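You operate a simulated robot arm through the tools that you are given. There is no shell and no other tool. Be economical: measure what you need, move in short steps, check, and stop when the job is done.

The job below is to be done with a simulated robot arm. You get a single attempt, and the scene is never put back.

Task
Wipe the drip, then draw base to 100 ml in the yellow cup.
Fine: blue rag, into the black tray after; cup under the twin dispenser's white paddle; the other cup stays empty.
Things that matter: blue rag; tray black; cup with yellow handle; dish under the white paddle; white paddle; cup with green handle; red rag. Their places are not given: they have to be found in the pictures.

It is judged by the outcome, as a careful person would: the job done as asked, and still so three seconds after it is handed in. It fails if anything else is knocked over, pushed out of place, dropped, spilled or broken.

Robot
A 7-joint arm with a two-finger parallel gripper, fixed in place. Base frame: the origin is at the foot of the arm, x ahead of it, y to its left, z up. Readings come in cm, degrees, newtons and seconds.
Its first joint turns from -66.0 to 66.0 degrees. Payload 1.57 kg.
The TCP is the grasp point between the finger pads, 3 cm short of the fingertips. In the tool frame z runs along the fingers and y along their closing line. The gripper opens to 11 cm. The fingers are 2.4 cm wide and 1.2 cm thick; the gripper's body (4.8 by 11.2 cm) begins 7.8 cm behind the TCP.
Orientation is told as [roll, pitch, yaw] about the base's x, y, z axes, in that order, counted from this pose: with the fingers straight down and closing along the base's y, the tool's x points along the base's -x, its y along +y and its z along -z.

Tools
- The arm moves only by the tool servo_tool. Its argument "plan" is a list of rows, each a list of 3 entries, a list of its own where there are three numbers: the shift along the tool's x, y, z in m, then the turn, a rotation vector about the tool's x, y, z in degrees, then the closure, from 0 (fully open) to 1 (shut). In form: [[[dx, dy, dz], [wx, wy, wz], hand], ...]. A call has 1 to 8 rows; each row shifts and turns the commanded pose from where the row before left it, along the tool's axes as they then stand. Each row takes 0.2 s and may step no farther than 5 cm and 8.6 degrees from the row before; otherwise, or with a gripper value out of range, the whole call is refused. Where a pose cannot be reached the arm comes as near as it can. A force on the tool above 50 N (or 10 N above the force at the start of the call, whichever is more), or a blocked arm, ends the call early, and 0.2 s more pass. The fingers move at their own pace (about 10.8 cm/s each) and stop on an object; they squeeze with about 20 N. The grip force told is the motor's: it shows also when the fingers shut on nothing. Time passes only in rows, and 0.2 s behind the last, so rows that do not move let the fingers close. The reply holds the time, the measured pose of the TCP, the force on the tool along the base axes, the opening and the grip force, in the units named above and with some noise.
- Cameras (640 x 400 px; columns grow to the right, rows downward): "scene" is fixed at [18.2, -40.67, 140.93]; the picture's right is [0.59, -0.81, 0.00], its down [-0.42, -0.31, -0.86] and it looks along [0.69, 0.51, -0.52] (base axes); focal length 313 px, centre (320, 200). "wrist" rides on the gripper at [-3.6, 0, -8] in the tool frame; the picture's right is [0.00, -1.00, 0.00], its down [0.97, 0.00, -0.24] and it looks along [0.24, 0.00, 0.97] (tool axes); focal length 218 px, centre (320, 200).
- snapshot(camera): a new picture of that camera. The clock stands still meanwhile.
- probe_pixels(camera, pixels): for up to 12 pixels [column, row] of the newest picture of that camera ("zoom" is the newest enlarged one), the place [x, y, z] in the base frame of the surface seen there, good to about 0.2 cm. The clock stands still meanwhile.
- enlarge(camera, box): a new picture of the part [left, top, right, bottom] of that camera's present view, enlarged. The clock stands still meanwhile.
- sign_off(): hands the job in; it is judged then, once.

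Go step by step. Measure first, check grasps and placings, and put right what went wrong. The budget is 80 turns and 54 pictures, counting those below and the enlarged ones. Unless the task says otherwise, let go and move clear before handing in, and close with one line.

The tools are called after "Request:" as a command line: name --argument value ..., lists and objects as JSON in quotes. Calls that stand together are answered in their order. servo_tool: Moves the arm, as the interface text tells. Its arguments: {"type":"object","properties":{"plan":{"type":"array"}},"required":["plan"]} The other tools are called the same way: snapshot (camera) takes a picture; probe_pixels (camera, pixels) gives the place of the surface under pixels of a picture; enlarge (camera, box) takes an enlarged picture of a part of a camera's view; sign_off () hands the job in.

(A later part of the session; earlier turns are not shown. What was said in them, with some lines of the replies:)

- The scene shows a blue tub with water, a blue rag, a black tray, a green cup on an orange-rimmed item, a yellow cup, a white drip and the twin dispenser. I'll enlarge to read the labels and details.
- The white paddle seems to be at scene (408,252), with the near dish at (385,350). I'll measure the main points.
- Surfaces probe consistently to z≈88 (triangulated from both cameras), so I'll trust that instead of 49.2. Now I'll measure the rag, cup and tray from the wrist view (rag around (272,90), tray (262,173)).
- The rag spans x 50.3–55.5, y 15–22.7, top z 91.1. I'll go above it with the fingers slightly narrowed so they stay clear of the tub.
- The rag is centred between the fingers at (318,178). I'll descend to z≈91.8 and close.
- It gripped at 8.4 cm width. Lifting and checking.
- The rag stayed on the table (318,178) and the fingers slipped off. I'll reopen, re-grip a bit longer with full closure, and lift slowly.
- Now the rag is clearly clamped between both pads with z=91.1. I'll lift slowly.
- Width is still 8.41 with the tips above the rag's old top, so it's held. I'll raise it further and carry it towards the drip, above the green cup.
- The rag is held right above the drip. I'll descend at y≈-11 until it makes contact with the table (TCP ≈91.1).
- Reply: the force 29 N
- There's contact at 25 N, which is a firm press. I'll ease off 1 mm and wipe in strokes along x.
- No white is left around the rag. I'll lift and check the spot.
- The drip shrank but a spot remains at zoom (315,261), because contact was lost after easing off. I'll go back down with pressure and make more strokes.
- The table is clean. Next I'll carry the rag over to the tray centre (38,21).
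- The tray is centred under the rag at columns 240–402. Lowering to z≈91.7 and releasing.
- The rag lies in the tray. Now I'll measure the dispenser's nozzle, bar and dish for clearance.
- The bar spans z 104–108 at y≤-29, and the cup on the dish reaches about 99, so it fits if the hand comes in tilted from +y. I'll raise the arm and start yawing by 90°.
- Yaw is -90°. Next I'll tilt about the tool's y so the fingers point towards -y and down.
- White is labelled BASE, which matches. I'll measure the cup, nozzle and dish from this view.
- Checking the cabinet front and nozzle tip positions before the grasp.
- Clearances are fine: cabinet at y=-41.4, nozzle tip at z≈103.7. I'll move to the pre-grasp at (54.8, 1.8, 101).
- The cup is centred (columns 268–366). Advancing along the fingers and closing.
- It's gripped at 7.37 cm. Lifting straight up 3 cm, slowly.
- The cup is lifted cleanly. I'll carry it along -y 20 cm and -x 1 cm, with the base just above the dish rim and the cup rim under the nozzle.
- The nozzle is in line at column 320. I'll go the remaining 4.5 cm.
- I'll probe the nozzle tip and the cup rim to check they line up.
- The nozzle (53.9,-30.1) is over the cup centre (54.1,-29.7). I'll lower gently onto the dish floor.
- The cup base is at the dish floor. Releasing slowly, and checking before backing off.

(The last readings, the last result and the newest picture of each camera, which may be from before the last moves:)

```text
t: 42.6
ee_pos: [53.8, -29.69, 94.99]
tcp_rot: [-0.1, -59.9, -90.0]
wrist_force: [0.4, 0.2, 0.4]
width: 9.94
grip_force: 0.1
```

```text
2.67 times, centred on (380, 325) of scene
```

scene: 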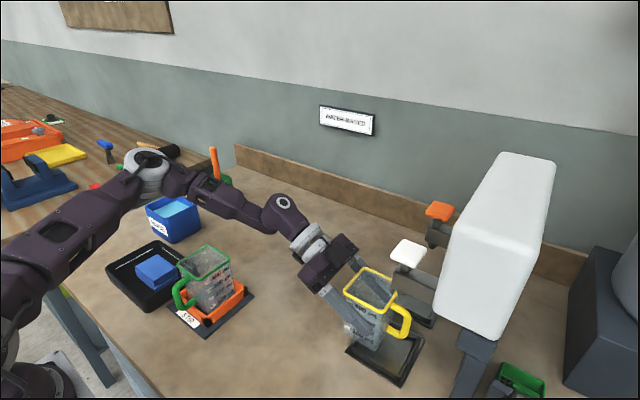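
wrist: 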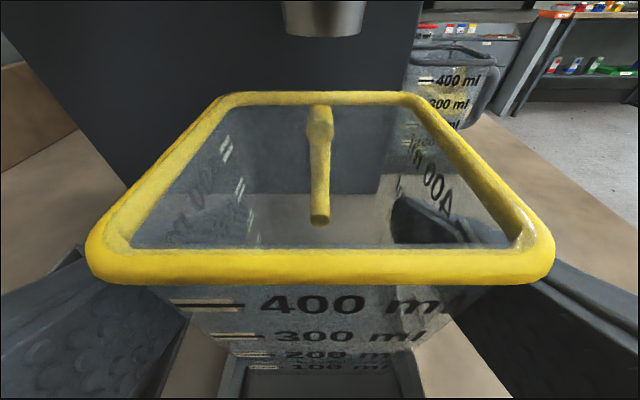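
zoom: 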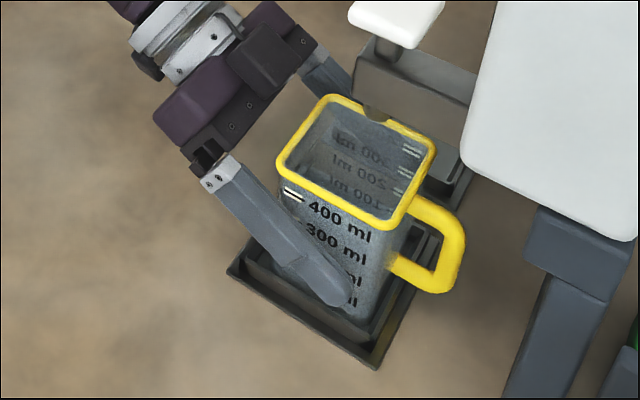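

The cup stands free at the dish. I'll back off along the fingers, rise, and close the gripper for pressing.

Request:
servo_tool --plan '[[[0, 0, -0.02], [0, 0, 0], 0.05], [[0, 0, -0.035], [0, 0, 0], 0.05], [[0, 0, -0.04], [0, 0, 0], 0.05], [[0, 0, -0.035], [0, 0, 0], 0.05], [[-0.0433, 0, -0.025], [0, 0, 0], 0.5], [[-0.0433, 0, -0.025], [0, 0, 0], 1.0], [[-0.0433, 0, -0.025], [0, 0, 0], 1.0], [[0, 0, 0], [0, 0, 0], 1.0]]'

Request:
snapshot --camera "wrist"

Request:
enlarge --camera "scene" --box '[320, 230, 450, 400]'

```text
t: 44.4
ee_pos: [53.92, -18.76, 116.5]
tcp_rot: [0.0, -60.0, -90.0]
wrist_force: [0.1, 0.3, -0.1]
width: 0.02
grip_force: 20.0
```

```text
17 pictures are left
```

wrist: 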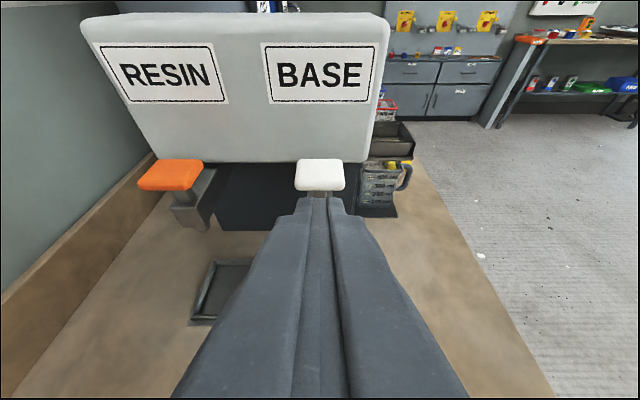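

```text
2.35 times, centred on (385, 315) of scene
```

zoom: 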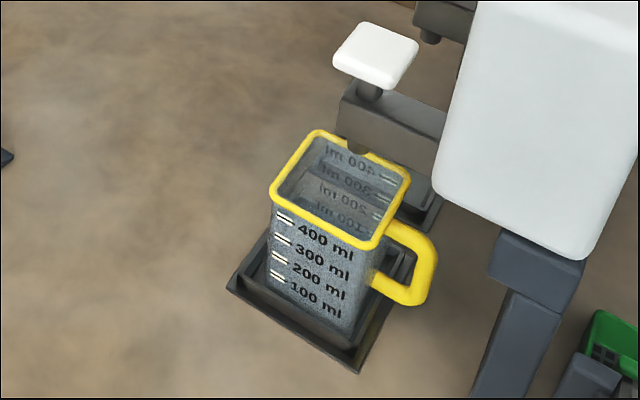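

The cup sits properly in the dish and the paddle is in line with the fingers. I'll move over the paddle.

Request:
servo_tool --plan '[[[-0.0157, 0, 0.0271], [0, 0, 0], 1.0], [[-0.0157, 0, 0.0271], [0, 0, 0], 1.0], [[-0.0157, 0, 0.0271], [0, 0, 0], 1.0], [[0.0087, 0, 0.005], [0, 0, 0], 1.0], [[0, 0, 0], [0, 0, 0], 1.0]]'

Request:
enlarge --camera "scene" --box '[320, 190, 480, 400]'

```text
t: 45.6
ee_pos: [53.64, -27.95, 115.44]
tcp_rot: [0.0, -60.1, -90.0]
wrist_force: [0.6, 0.0, 0.0]
width: 0.0
grip_force: 20.2
```

```text
1.90 times, centred on (400, 295) of scene
```

zoom: 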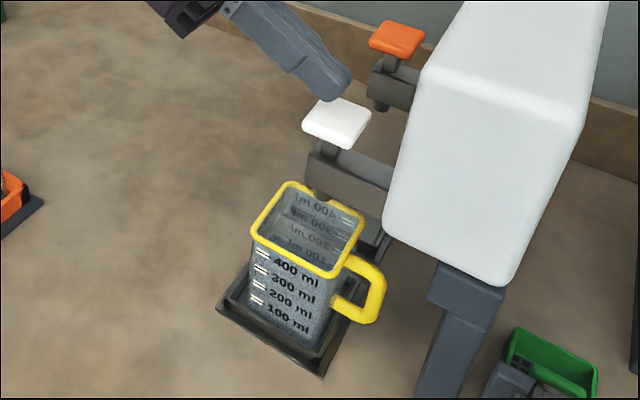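

The tips are about 1.4 cm above the white paddle. I'll make a first short, light press and come back up to learn the flow.

Request:
servo_tool --plan '[[[0.0061, 0, 0.0035], [0, 0, 0], 1.0], [[0.0043, 0, 0.0025], [0, 0, 0], 1.0], [[0.0026, 0, 0.0015], [0, 0, 0], 1.0], [[0.0026, 0, 0.0015], [0, 0, 0], 1.0]]'

Request:
enlarge --camera "scene" --box '[320, 190, 480, 400]'

```text
t: 46.6
ee_pos: [53.87, -27.87, 113.79]
tcp_rot: [0.0, -60.0, -90.0]
wrist_force: [0.1, 0.3, 1.8]
width: 0.0
grip_force: 19.7
```

```text
1.90 times, centred on (400, 295) of scene
```

zoom: 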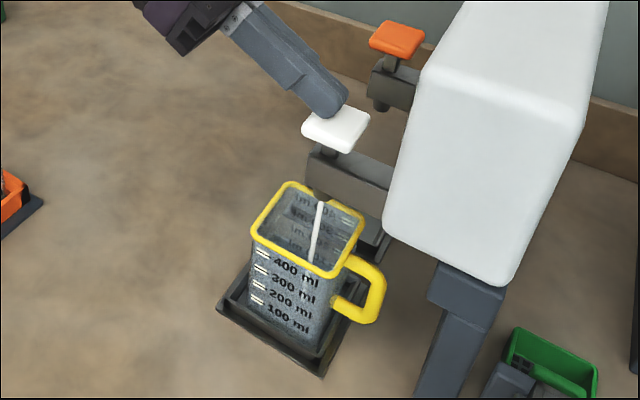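

A stream is already running into the cup at light contact. I'll hold briefly and check the rate.

Request:
servo_tool --plan '[[[0, 0, 0], [0, 0, 0], 1.0], [[0, 0, 0], [0, 0, 0], 1.0]]'

Request:
enlarge --camera "scene" --box '[350, 280, 430, 380]'

```text
t: 47.2
ee_pos: [53.93, -28.04, 113.64]
tcp_rot: [0.0, -60.0, -90.0]
wrist_force: [0.5, -0.5, 2.4]
width: 0.02
grip_force: 20.3
```

```text
4.00 times, centred on (390, 330) of scene
```

zoom: 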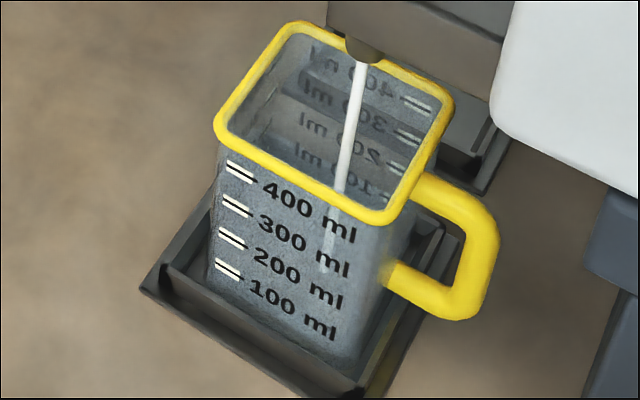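

The stream lands inside and no level shows yet. Holding for another second.

Request:
servo_tool --plan '[[[0, 0, 0], [0, 0, 0], 1.0], [[0, 0, 0], [0, 0, 0], 1.0], [[0, 0, 0], [0, 0, 0], 1.0], [[0, 0, 0], [0, 0, 0], 1.0]]'

Request:
enlarge --camera "scene" --box '[350, 280, 430, 380]'

```text
t: 48.2
ee_pos: [53.85, -27.76, 113.77]
tcp_rot: [0.0, -60.0, -90.1]
wrist_force: [1.1, -0.8, 2.5]
width: 0.01
grip_force: 20.0
```

```text
4.00 times, centred on (390, 330) of scene
```

zoom: 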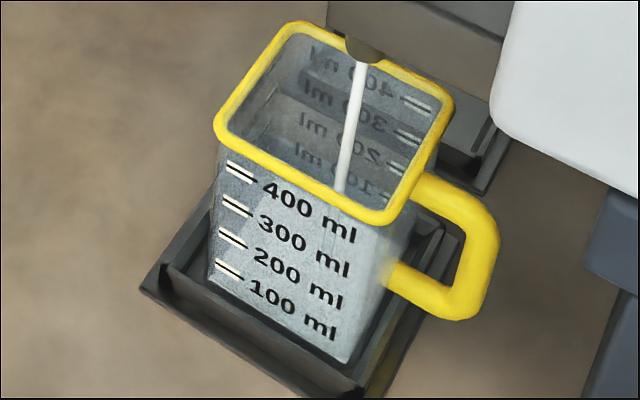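

White is now gathering in the cup. I'll zoom in to read the level.

Request:
enlarge --camera "scene" --box '[396, 316, 404, 321]'

Request:
enlarge --camera "scene" --box '[395, 325, 451, 376]'

```text
16.00 times, centred on (400, 318) of scene
```

zoom: 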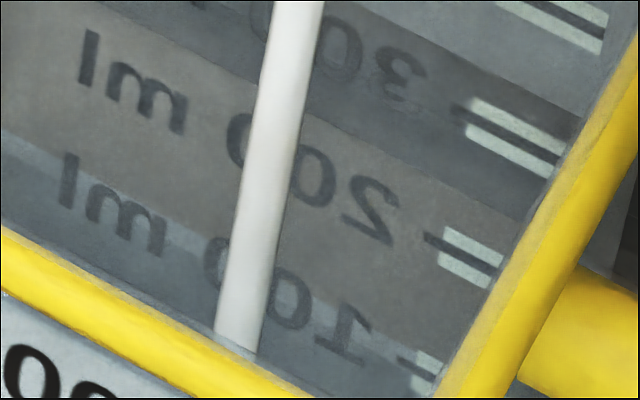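

```text
7.84 times, centred on (423, 350) of scene
```

zoom: 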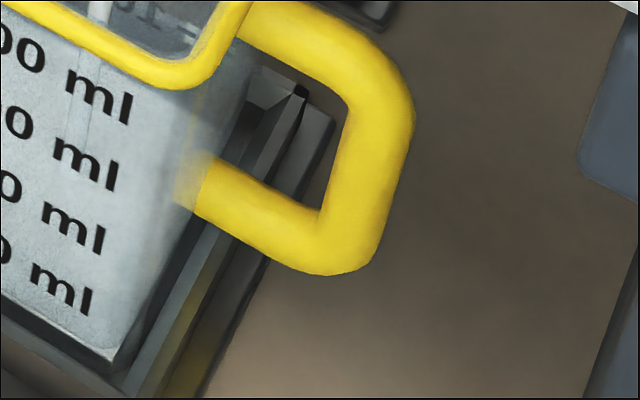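

I'll take a scene picture and probe the liquid's surface height, since probes see through the clear walls.

Request:
snapshot --camera "scene"

Request:
probe_pixels --camera "scene" --pixels '[[392, 340], [385, 338], [380, 335], [378, 345], [390, 350], [370, 343], [395, 335], [367, 347], [366, 339], [367, 332], [368, 324], [372, 322]]'

```text
9 pictures are left
```

scene: 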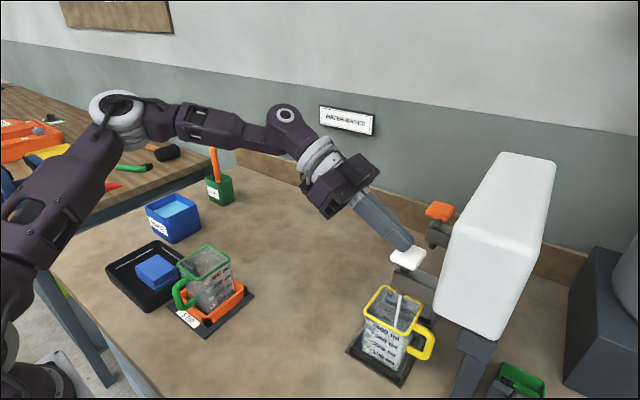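

```text
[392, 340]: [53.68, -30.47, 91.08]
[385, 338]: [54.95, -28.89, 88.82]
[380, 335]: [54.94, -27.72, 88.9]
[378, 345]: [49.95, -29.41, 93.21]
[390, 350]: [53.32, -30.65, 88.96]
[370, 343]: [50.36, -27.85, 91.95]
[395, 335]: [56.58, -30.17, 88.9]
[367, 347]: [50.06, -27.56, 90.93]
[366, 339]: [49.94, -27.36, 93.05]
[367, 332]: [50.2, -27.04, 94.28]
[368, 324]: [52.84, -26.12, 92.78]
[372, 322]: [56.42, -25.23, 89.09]
```

The liquid surface is at z≈88.9, with the 100 ml tick at ≈90.9. The flow is slow, so I'll hold about 3.6 s and measure again.

Request:
servo_tool --plan '[[[0, 0, 0], [0, 0, 0], 1.0], [[0, 0, 0], [0, 0, 0], 1.0], [[0, 0, 0], [0, 0, 0], 1.0], [[0, 0, 0], [0, 0, 0], 1.0], [[0, 0, 0], [0, 0, 0], 1.0], [[0, 0, 0], [0, 0, 0], 1.0]]'

Request:
enlarge --camera "scene" --box '[350, 280, 430, 380]'

Request:
probe_pixels --camera "zoom" --pixels '[[300, 232], [280, 220], [310, 215], [260, 240], [330, 240], [228, 268], [232, 238], [236, 206], [240, 172], [300, 300], [340, 330], [270, 260]]'

```text
t: 49.6
ee_pos: [53.99, -27.75, 113.83]
tcp_rot: [0.0, -59.9, -89.9]
wrist_force: [-0.2, -0.4, 2.6]
width: 0.03
grip_force: 20.2
```

```text
4.00 times, centred on (390, 330) of scene
```

zoom: 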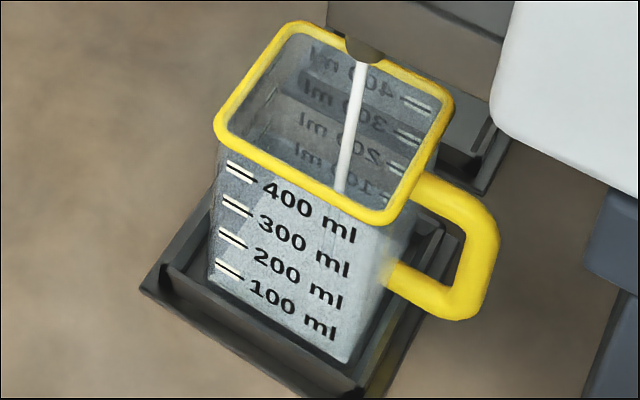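

```text
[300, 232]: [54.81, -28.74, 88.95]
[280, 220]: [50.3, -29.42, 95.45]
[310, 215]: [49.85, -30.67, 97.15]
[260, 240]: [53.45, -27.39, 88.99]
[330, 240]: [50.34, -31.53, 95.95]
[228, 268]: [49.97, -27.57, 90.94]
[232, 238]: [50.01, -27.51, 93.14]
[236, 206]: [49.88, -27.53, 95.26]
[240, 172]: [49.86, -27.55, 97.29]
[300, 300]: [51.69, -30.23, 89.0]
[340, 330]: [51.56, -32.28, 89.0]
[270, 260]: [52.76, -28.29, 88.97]
```

The rise is only about 0.06 cm/s (zero ≈88.82, 2.12 cm per 100 ml, so now ≈8 ml). I'll press 3 mm deeper to see if the flow grows.

Request:
servo_tool --plan '[[[0.0026, 0, 0.0015], [0, 0, 0], 1.0], [[0, 0, 0], [0, 0, 0], 1.0], [[0, 0, 0], [0, 0, 0], 1.0], [[0, 0, 0], [0, 0, 0], 1.0]]'

Request:
enlarge --camera "scene" --box '[350, 280, 430, 380]'

Request:
probe_pixels --camera "zoom" --pixels '[[300, 232], [260, 240], [300, 300], [340, 330], [270, 260], [295, 235], [265, 250], [305, 305], [335, 325], [300, 295], [260, 265], [275, 265]]'

```text
t: 50.6
ee_pos: [53.93, -27.9, 113.44]
tcp_rot: [0.0, -60.0, -90.1]
wrist_force: [0.2, 0.8, 2.1]
width: 0.0
grip_force: 20.2
```

```text
4.00 times, centred on (390, 330) of scene
```

zoom: 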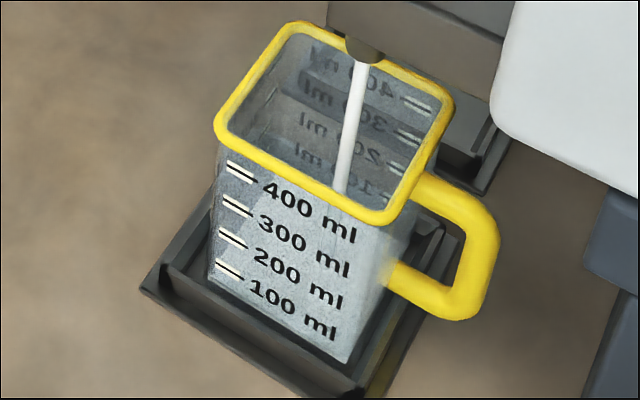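

```text
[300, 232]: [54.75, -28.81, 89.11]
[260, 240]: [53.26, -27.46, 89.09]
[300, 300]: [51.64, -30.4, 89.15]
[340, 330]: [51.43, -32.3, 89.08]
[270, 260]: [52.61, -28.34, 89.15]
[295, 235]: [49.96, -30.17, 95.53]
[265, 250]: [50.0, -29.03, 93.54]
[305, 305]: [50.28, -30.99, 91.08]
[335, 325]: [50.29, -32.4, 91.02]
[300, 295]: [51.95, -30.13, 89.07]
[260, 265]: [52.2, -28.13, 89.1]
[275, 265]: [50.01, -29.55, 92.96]
```

Level is 89.10, rising about 0.12 cm/s; the target is ≈90.94. I'll hold for about 7 s more, then measure.

Request:
servo_tool --plan '[[[0, 0, 0], [0, 0, 0], 1.0], [[0, 0, 0], [0, 0, 0], 1.0], [[0, 0, 0], [0, 0, 0], 1.0], [[0, 0, 0], [0, 0, 0], 1.0], [[0, 0, 0], [0, 0, 0], 1.0], [[0, 0, 0], [0, 0, 0], 1.0], [[0, 0, 0], [0, 0, 0], 1.0], [[0, 0, 0], [0, 0, 0], 1.0]]'

Request:
servo_tool --plan '[[[0, 0, 0], [0, 0, 0], 1.0], [[0, 0, 0], [0, 0, 0], 1.0], [[0, 0, 0], [0, 0, 0], 1.0], [[0, 0, 0], [0, 0, 0], 1.0], [[0, 0, 0], [0, 0, 0], 1.0], [[0, 0, 0], [0, 0, 0], 1.0], [[0, 0, 0], [0, 0, 0], 1.0], [[0, 0, 0], [0, 0, 0], 1.0]]'

Request:
servo_tool --plan '[[[0, 0, 0], [0, 0, 0], 1.0], [[0, 0, 0], [0, 0, 0], 1.0], [[0, 0, 0], [0, 0, 0], 1.0], [[0, 0, 0], [0, 0, 0], 1.0], [[0, 0, 0], [0, 0, 0], 1.0], [[0, 0, 0], [0, 0, 0], 1.0], [[0, 0, 0], [0, 0, 0], 1.0], [[0, 0, 0], [0, 0, 0], 1.0]]'

Request:
enlarge --camera "scene" --box '[350, 280, 430, 380]'

Request:
probe_pixels --camera "zoom" --pixels '[[300, 232], [260, 240], [300, 300], [340, 330], [270, 260], [300, 295], [260, 265], [228, 268], [232, 268], [270, 230], [300, 265], [280, 200]]'

```text
t: 52.4
ee_pos: [53.84, -27.87, 113.52]
tcp_rot: [0.0, -60.1, -90.0]
wrist_force: [-0.8, 1.6, 2.4]
width: 0.0
grip_force: 20.4
```

```text
t: 54.2
ee_pos: [53.96, -27.91, 113.44]
tcp_rot: [0.1, -60.0, -89.9]
wrist_force: [-0.1, -0.7, 2.9]
width: 0.01
grip_force: 20.1
```

```text
t: 56.0
ee_pos: [53.92, -27.93, 113.42]
tcp_rot: [-0.1, -60.0, -90.0]
wrist_force: [0.5, 1.0, 2.4]
width: 0.0
grip_force: 19.6
```

```text
4.00 times, centred on (390, 330) of scene
```

zoom: 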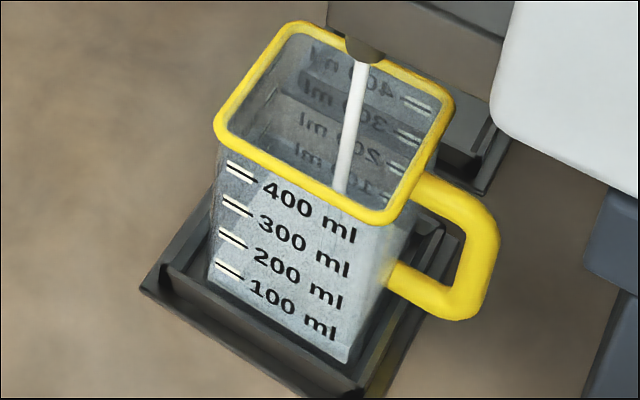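

```text
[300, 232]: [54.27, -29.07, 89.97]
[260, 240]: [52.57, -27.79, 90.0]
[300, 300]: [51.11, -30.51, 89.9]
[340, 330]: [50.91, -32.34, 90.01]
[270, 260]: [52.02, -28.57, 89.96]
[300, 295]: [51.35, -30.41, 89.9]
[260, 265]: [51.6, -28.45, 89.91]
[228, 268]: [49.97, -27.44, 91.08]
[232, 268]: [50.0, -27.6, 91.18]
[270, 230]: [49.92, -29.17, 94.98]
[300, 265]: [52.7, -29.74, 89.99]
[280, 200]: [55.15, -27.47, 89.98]
```

Level is ≈89.96, rising 0.16 cm/s, and the 100 ml line is at ≈90.97. Holding about 4.4 s more, then a fine measurement.

Request:
servo_tool --plan '[[[0, 0, 0], [0, 0, 0], 1.0], [[0, 0, 0], [0, 0, 0], 1.0], [[0, 0, 0], [0, 0, 0], 1.0], [[0, 0, 0], [0, 0, 0], 1.0], [[0, 0, 0], [0, 0, 0], 1.0], [[0, 0, 0], [0, 0, 0], 1.0], [[0, 0, 0], [0, 0, 0], 1.0], [[0, 0, 0], [0, 0, 0], 1.0]]'

Request:
servo_tool --plan '[[[0, 0, 0], [0, 0, 0], 1.0], [[0, 0, 0], [0, 0, 0], 1.0], [[0, 0, 0], [0, 0, 0], 1.0], [[0, 0, 0], [0, 0, 0], 1.0], [[0, 0, 0], [0, 0, 0], 1.0], [[0, 0, 0], [0, 0, 0], 1.0], [[0, 0, 0], [0, 0, 0], 1.0], [[0, 0, 0], [0, 0, 0], 1.0]]'

Request:
servo_tool --plan '[[[0, 0, 0], [0, 0, 0], 1.0], [[0, 0, 0], [0, 0, 0], 1.0]]'

Request:
enlarge --camera "scene" --box '[350, 280, 430, 380]'

Request:
probe_pixels --camera "zoom" --pixels '[[300, 232], [260, 240], [300, 300], [230, 270], [270, 260], [300, 295], [260, 265], [228, 268], [237, 207], [233, 238], [300, 265], [280, 200]]'

```text
t: 57.8
ee_pos: [53.82, -27.92, 113.58]
tcp_rot: [-0.1, -59.9, -90.0]
wrist_force: [0.3, 0.2, 2.3]
width: 0.02
grip_force: 20.4
```

```text
t: 59.6
ee_pos: [53.96, -27.95, 113.47]
tcp_rot: [0.1, -60.0, -90.0]
wrist_force: [0.0, -0.4, 2.8]
width: 0.01
grip_force: 19.9
```

```text
t: 60.2
ee_pos: [53.87, -27.82, 113.49]
tcp_rot: [0.0, -60.0, -90.0]
wrist_force: [0.0, 0.0, 2.7]
width: 0.0
grip_force: 19.8
```

```text
4.00 times, centred on (390, 330) of scene
```

zoom: 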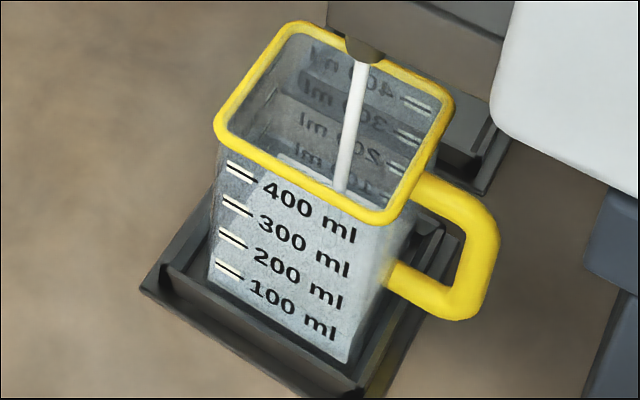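

```text
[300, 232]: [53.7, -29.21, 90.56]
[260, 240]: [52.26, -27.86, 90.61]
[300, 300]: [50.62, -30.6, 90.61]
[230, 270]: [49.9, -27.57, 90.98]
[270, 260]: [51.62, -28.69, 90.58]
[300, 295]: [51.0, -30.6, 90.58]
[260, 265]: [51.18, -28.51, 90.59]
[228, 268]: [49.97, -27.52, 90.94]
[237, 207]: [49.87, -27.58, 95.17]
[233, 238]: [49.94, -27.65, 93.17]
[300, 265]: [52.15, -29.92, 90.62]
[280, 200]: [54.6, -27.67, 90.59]
```

Level is 90.59 at 0.15 cm/s, so about 2.4 s remain. I'll hold 2.2 s, then lift off the paddle.

Request:
servo_tool --plan '[[[0, 0, 0], [0, 0, 0], 1.0], [[0, 0, 0], [0, 0, 0], 1.0], [[0, 0, 0], [0, 0, 0], 1.0], [[0, 0, 0], [0, 0, 0], 1.0], [[0, 0, 0], [0, 0, 0], 1.0], [[0, 0, 0], [0, 0, 0], 1.0], [[0, 0, 0], [0, 0, 0], 1.0], [[0, 0, 0], [0, 0, 0], 1.0]]'

Request:
servo_tool --plan '[[[0, 0, 0], [0, 0, 0], 1.0], [[0, 0, 0], [0, 0, 0], 1.0], [[-0.0173, 0, -0.01], [0, 0, 0], 1.0], [[-0.0173, 0, -0.01], [0, 0, 0], 1.0], [[0, 0, 0], [0, 0, 0], 1.0]]'

Request:
enlarge --camera "scene" --box '[350, 280, 430, 380]'

Request:
probe_pixels --camera "zoom" --pixels '[[300, 232], [260, 240], [300, 300], [230, 270], [270, 260], [300, 295], [260, 265], [228, 268], [237, 207], [233, 238], [300, 265], [280, 200]]'

```text
t: 62.0
ee_pos: [53.93, -27.88, 113.45]
tcp_rot: [0.0, -60.0, -90.0]
wrist_force: [0.2, 0.9, 2.0]
width: 0.02
grip_force: 19.9
```

```text
t: 63.2
ee_pos: [53.93, -27.87, 117.53]
tcp_rot: [-0.1, -60.0, -89.9]
wrist_force: [0.0, 0.4, 0.1]
width: 0.01
grip_force: 20.4
```

```text
4.00 times, centred on (390, 330) of scene
```

zoom: 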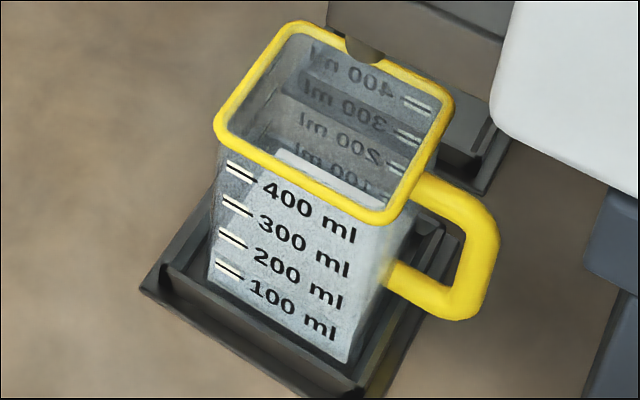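

```text
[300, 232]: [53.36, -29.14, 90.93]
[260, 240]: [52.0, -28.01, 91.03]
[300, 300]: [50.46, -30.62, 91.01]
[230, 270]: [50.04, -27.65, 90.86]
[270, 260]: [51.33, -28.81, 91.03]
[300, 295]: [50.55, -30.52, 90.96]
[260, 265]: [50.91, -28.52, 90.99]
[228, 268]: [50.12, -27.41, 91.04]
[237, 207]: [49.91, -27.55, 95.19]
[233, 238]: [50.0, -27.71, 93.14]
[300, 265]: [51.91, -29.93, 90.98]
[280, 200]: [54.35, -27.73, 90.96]
```

The level is 90.98, right on the 100 ml line, and the flow has stopped. I'll back the arm away and take a last look.

Request:
servo_tool --plan '[[[-0.026, 0, -0.015], [0, 0, 0], 1.0], [[0.02, 0, -0.0346], [0, 0, 0], 1.0], [[0.02, 0, -0.0346], [0, 0, 0], 1.0], [[0.02, 0, -0.0346], [0, 0, 0], 1.0], [[0.02, 0, -0.0346], [0, 0, 0], 1.0], [[0, 0, 0], [0, 0, 0], 0.5]]'

Request:
snapshot --camera "scene"

```text
t: 64.6
ee_pos: [53.76, -11.84, 120.54]
tcp_rot: [0.0, -60.0, -90.1]
wrist_force: [0.1, 0.3, -0.3]
width: 5.52
grip_force: 0.1
```

```text
3 pictures are left
```

scene: 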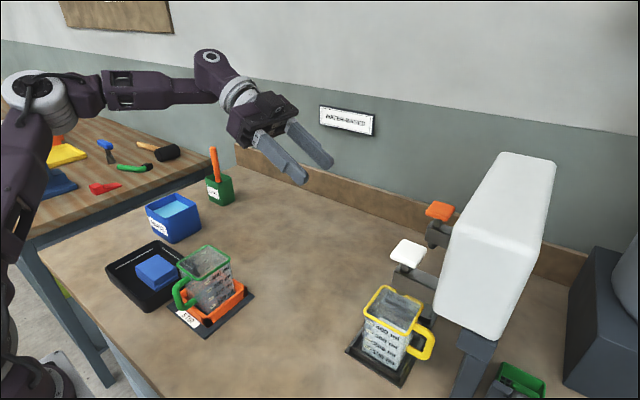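

The final picture shows the drip gone, the blue rag in the black tray, the yellow cup on the dish at 100 ml, the green cup untouched and the arm clear. Handing in.

Request:
sign_off

```text
The job is handed in.
```

I wiped up the drip with the blue rag and left the rag in the black tray. The yellow cup is on the dish under the white paddle with 100 ml of base, and the green cup is still empty.
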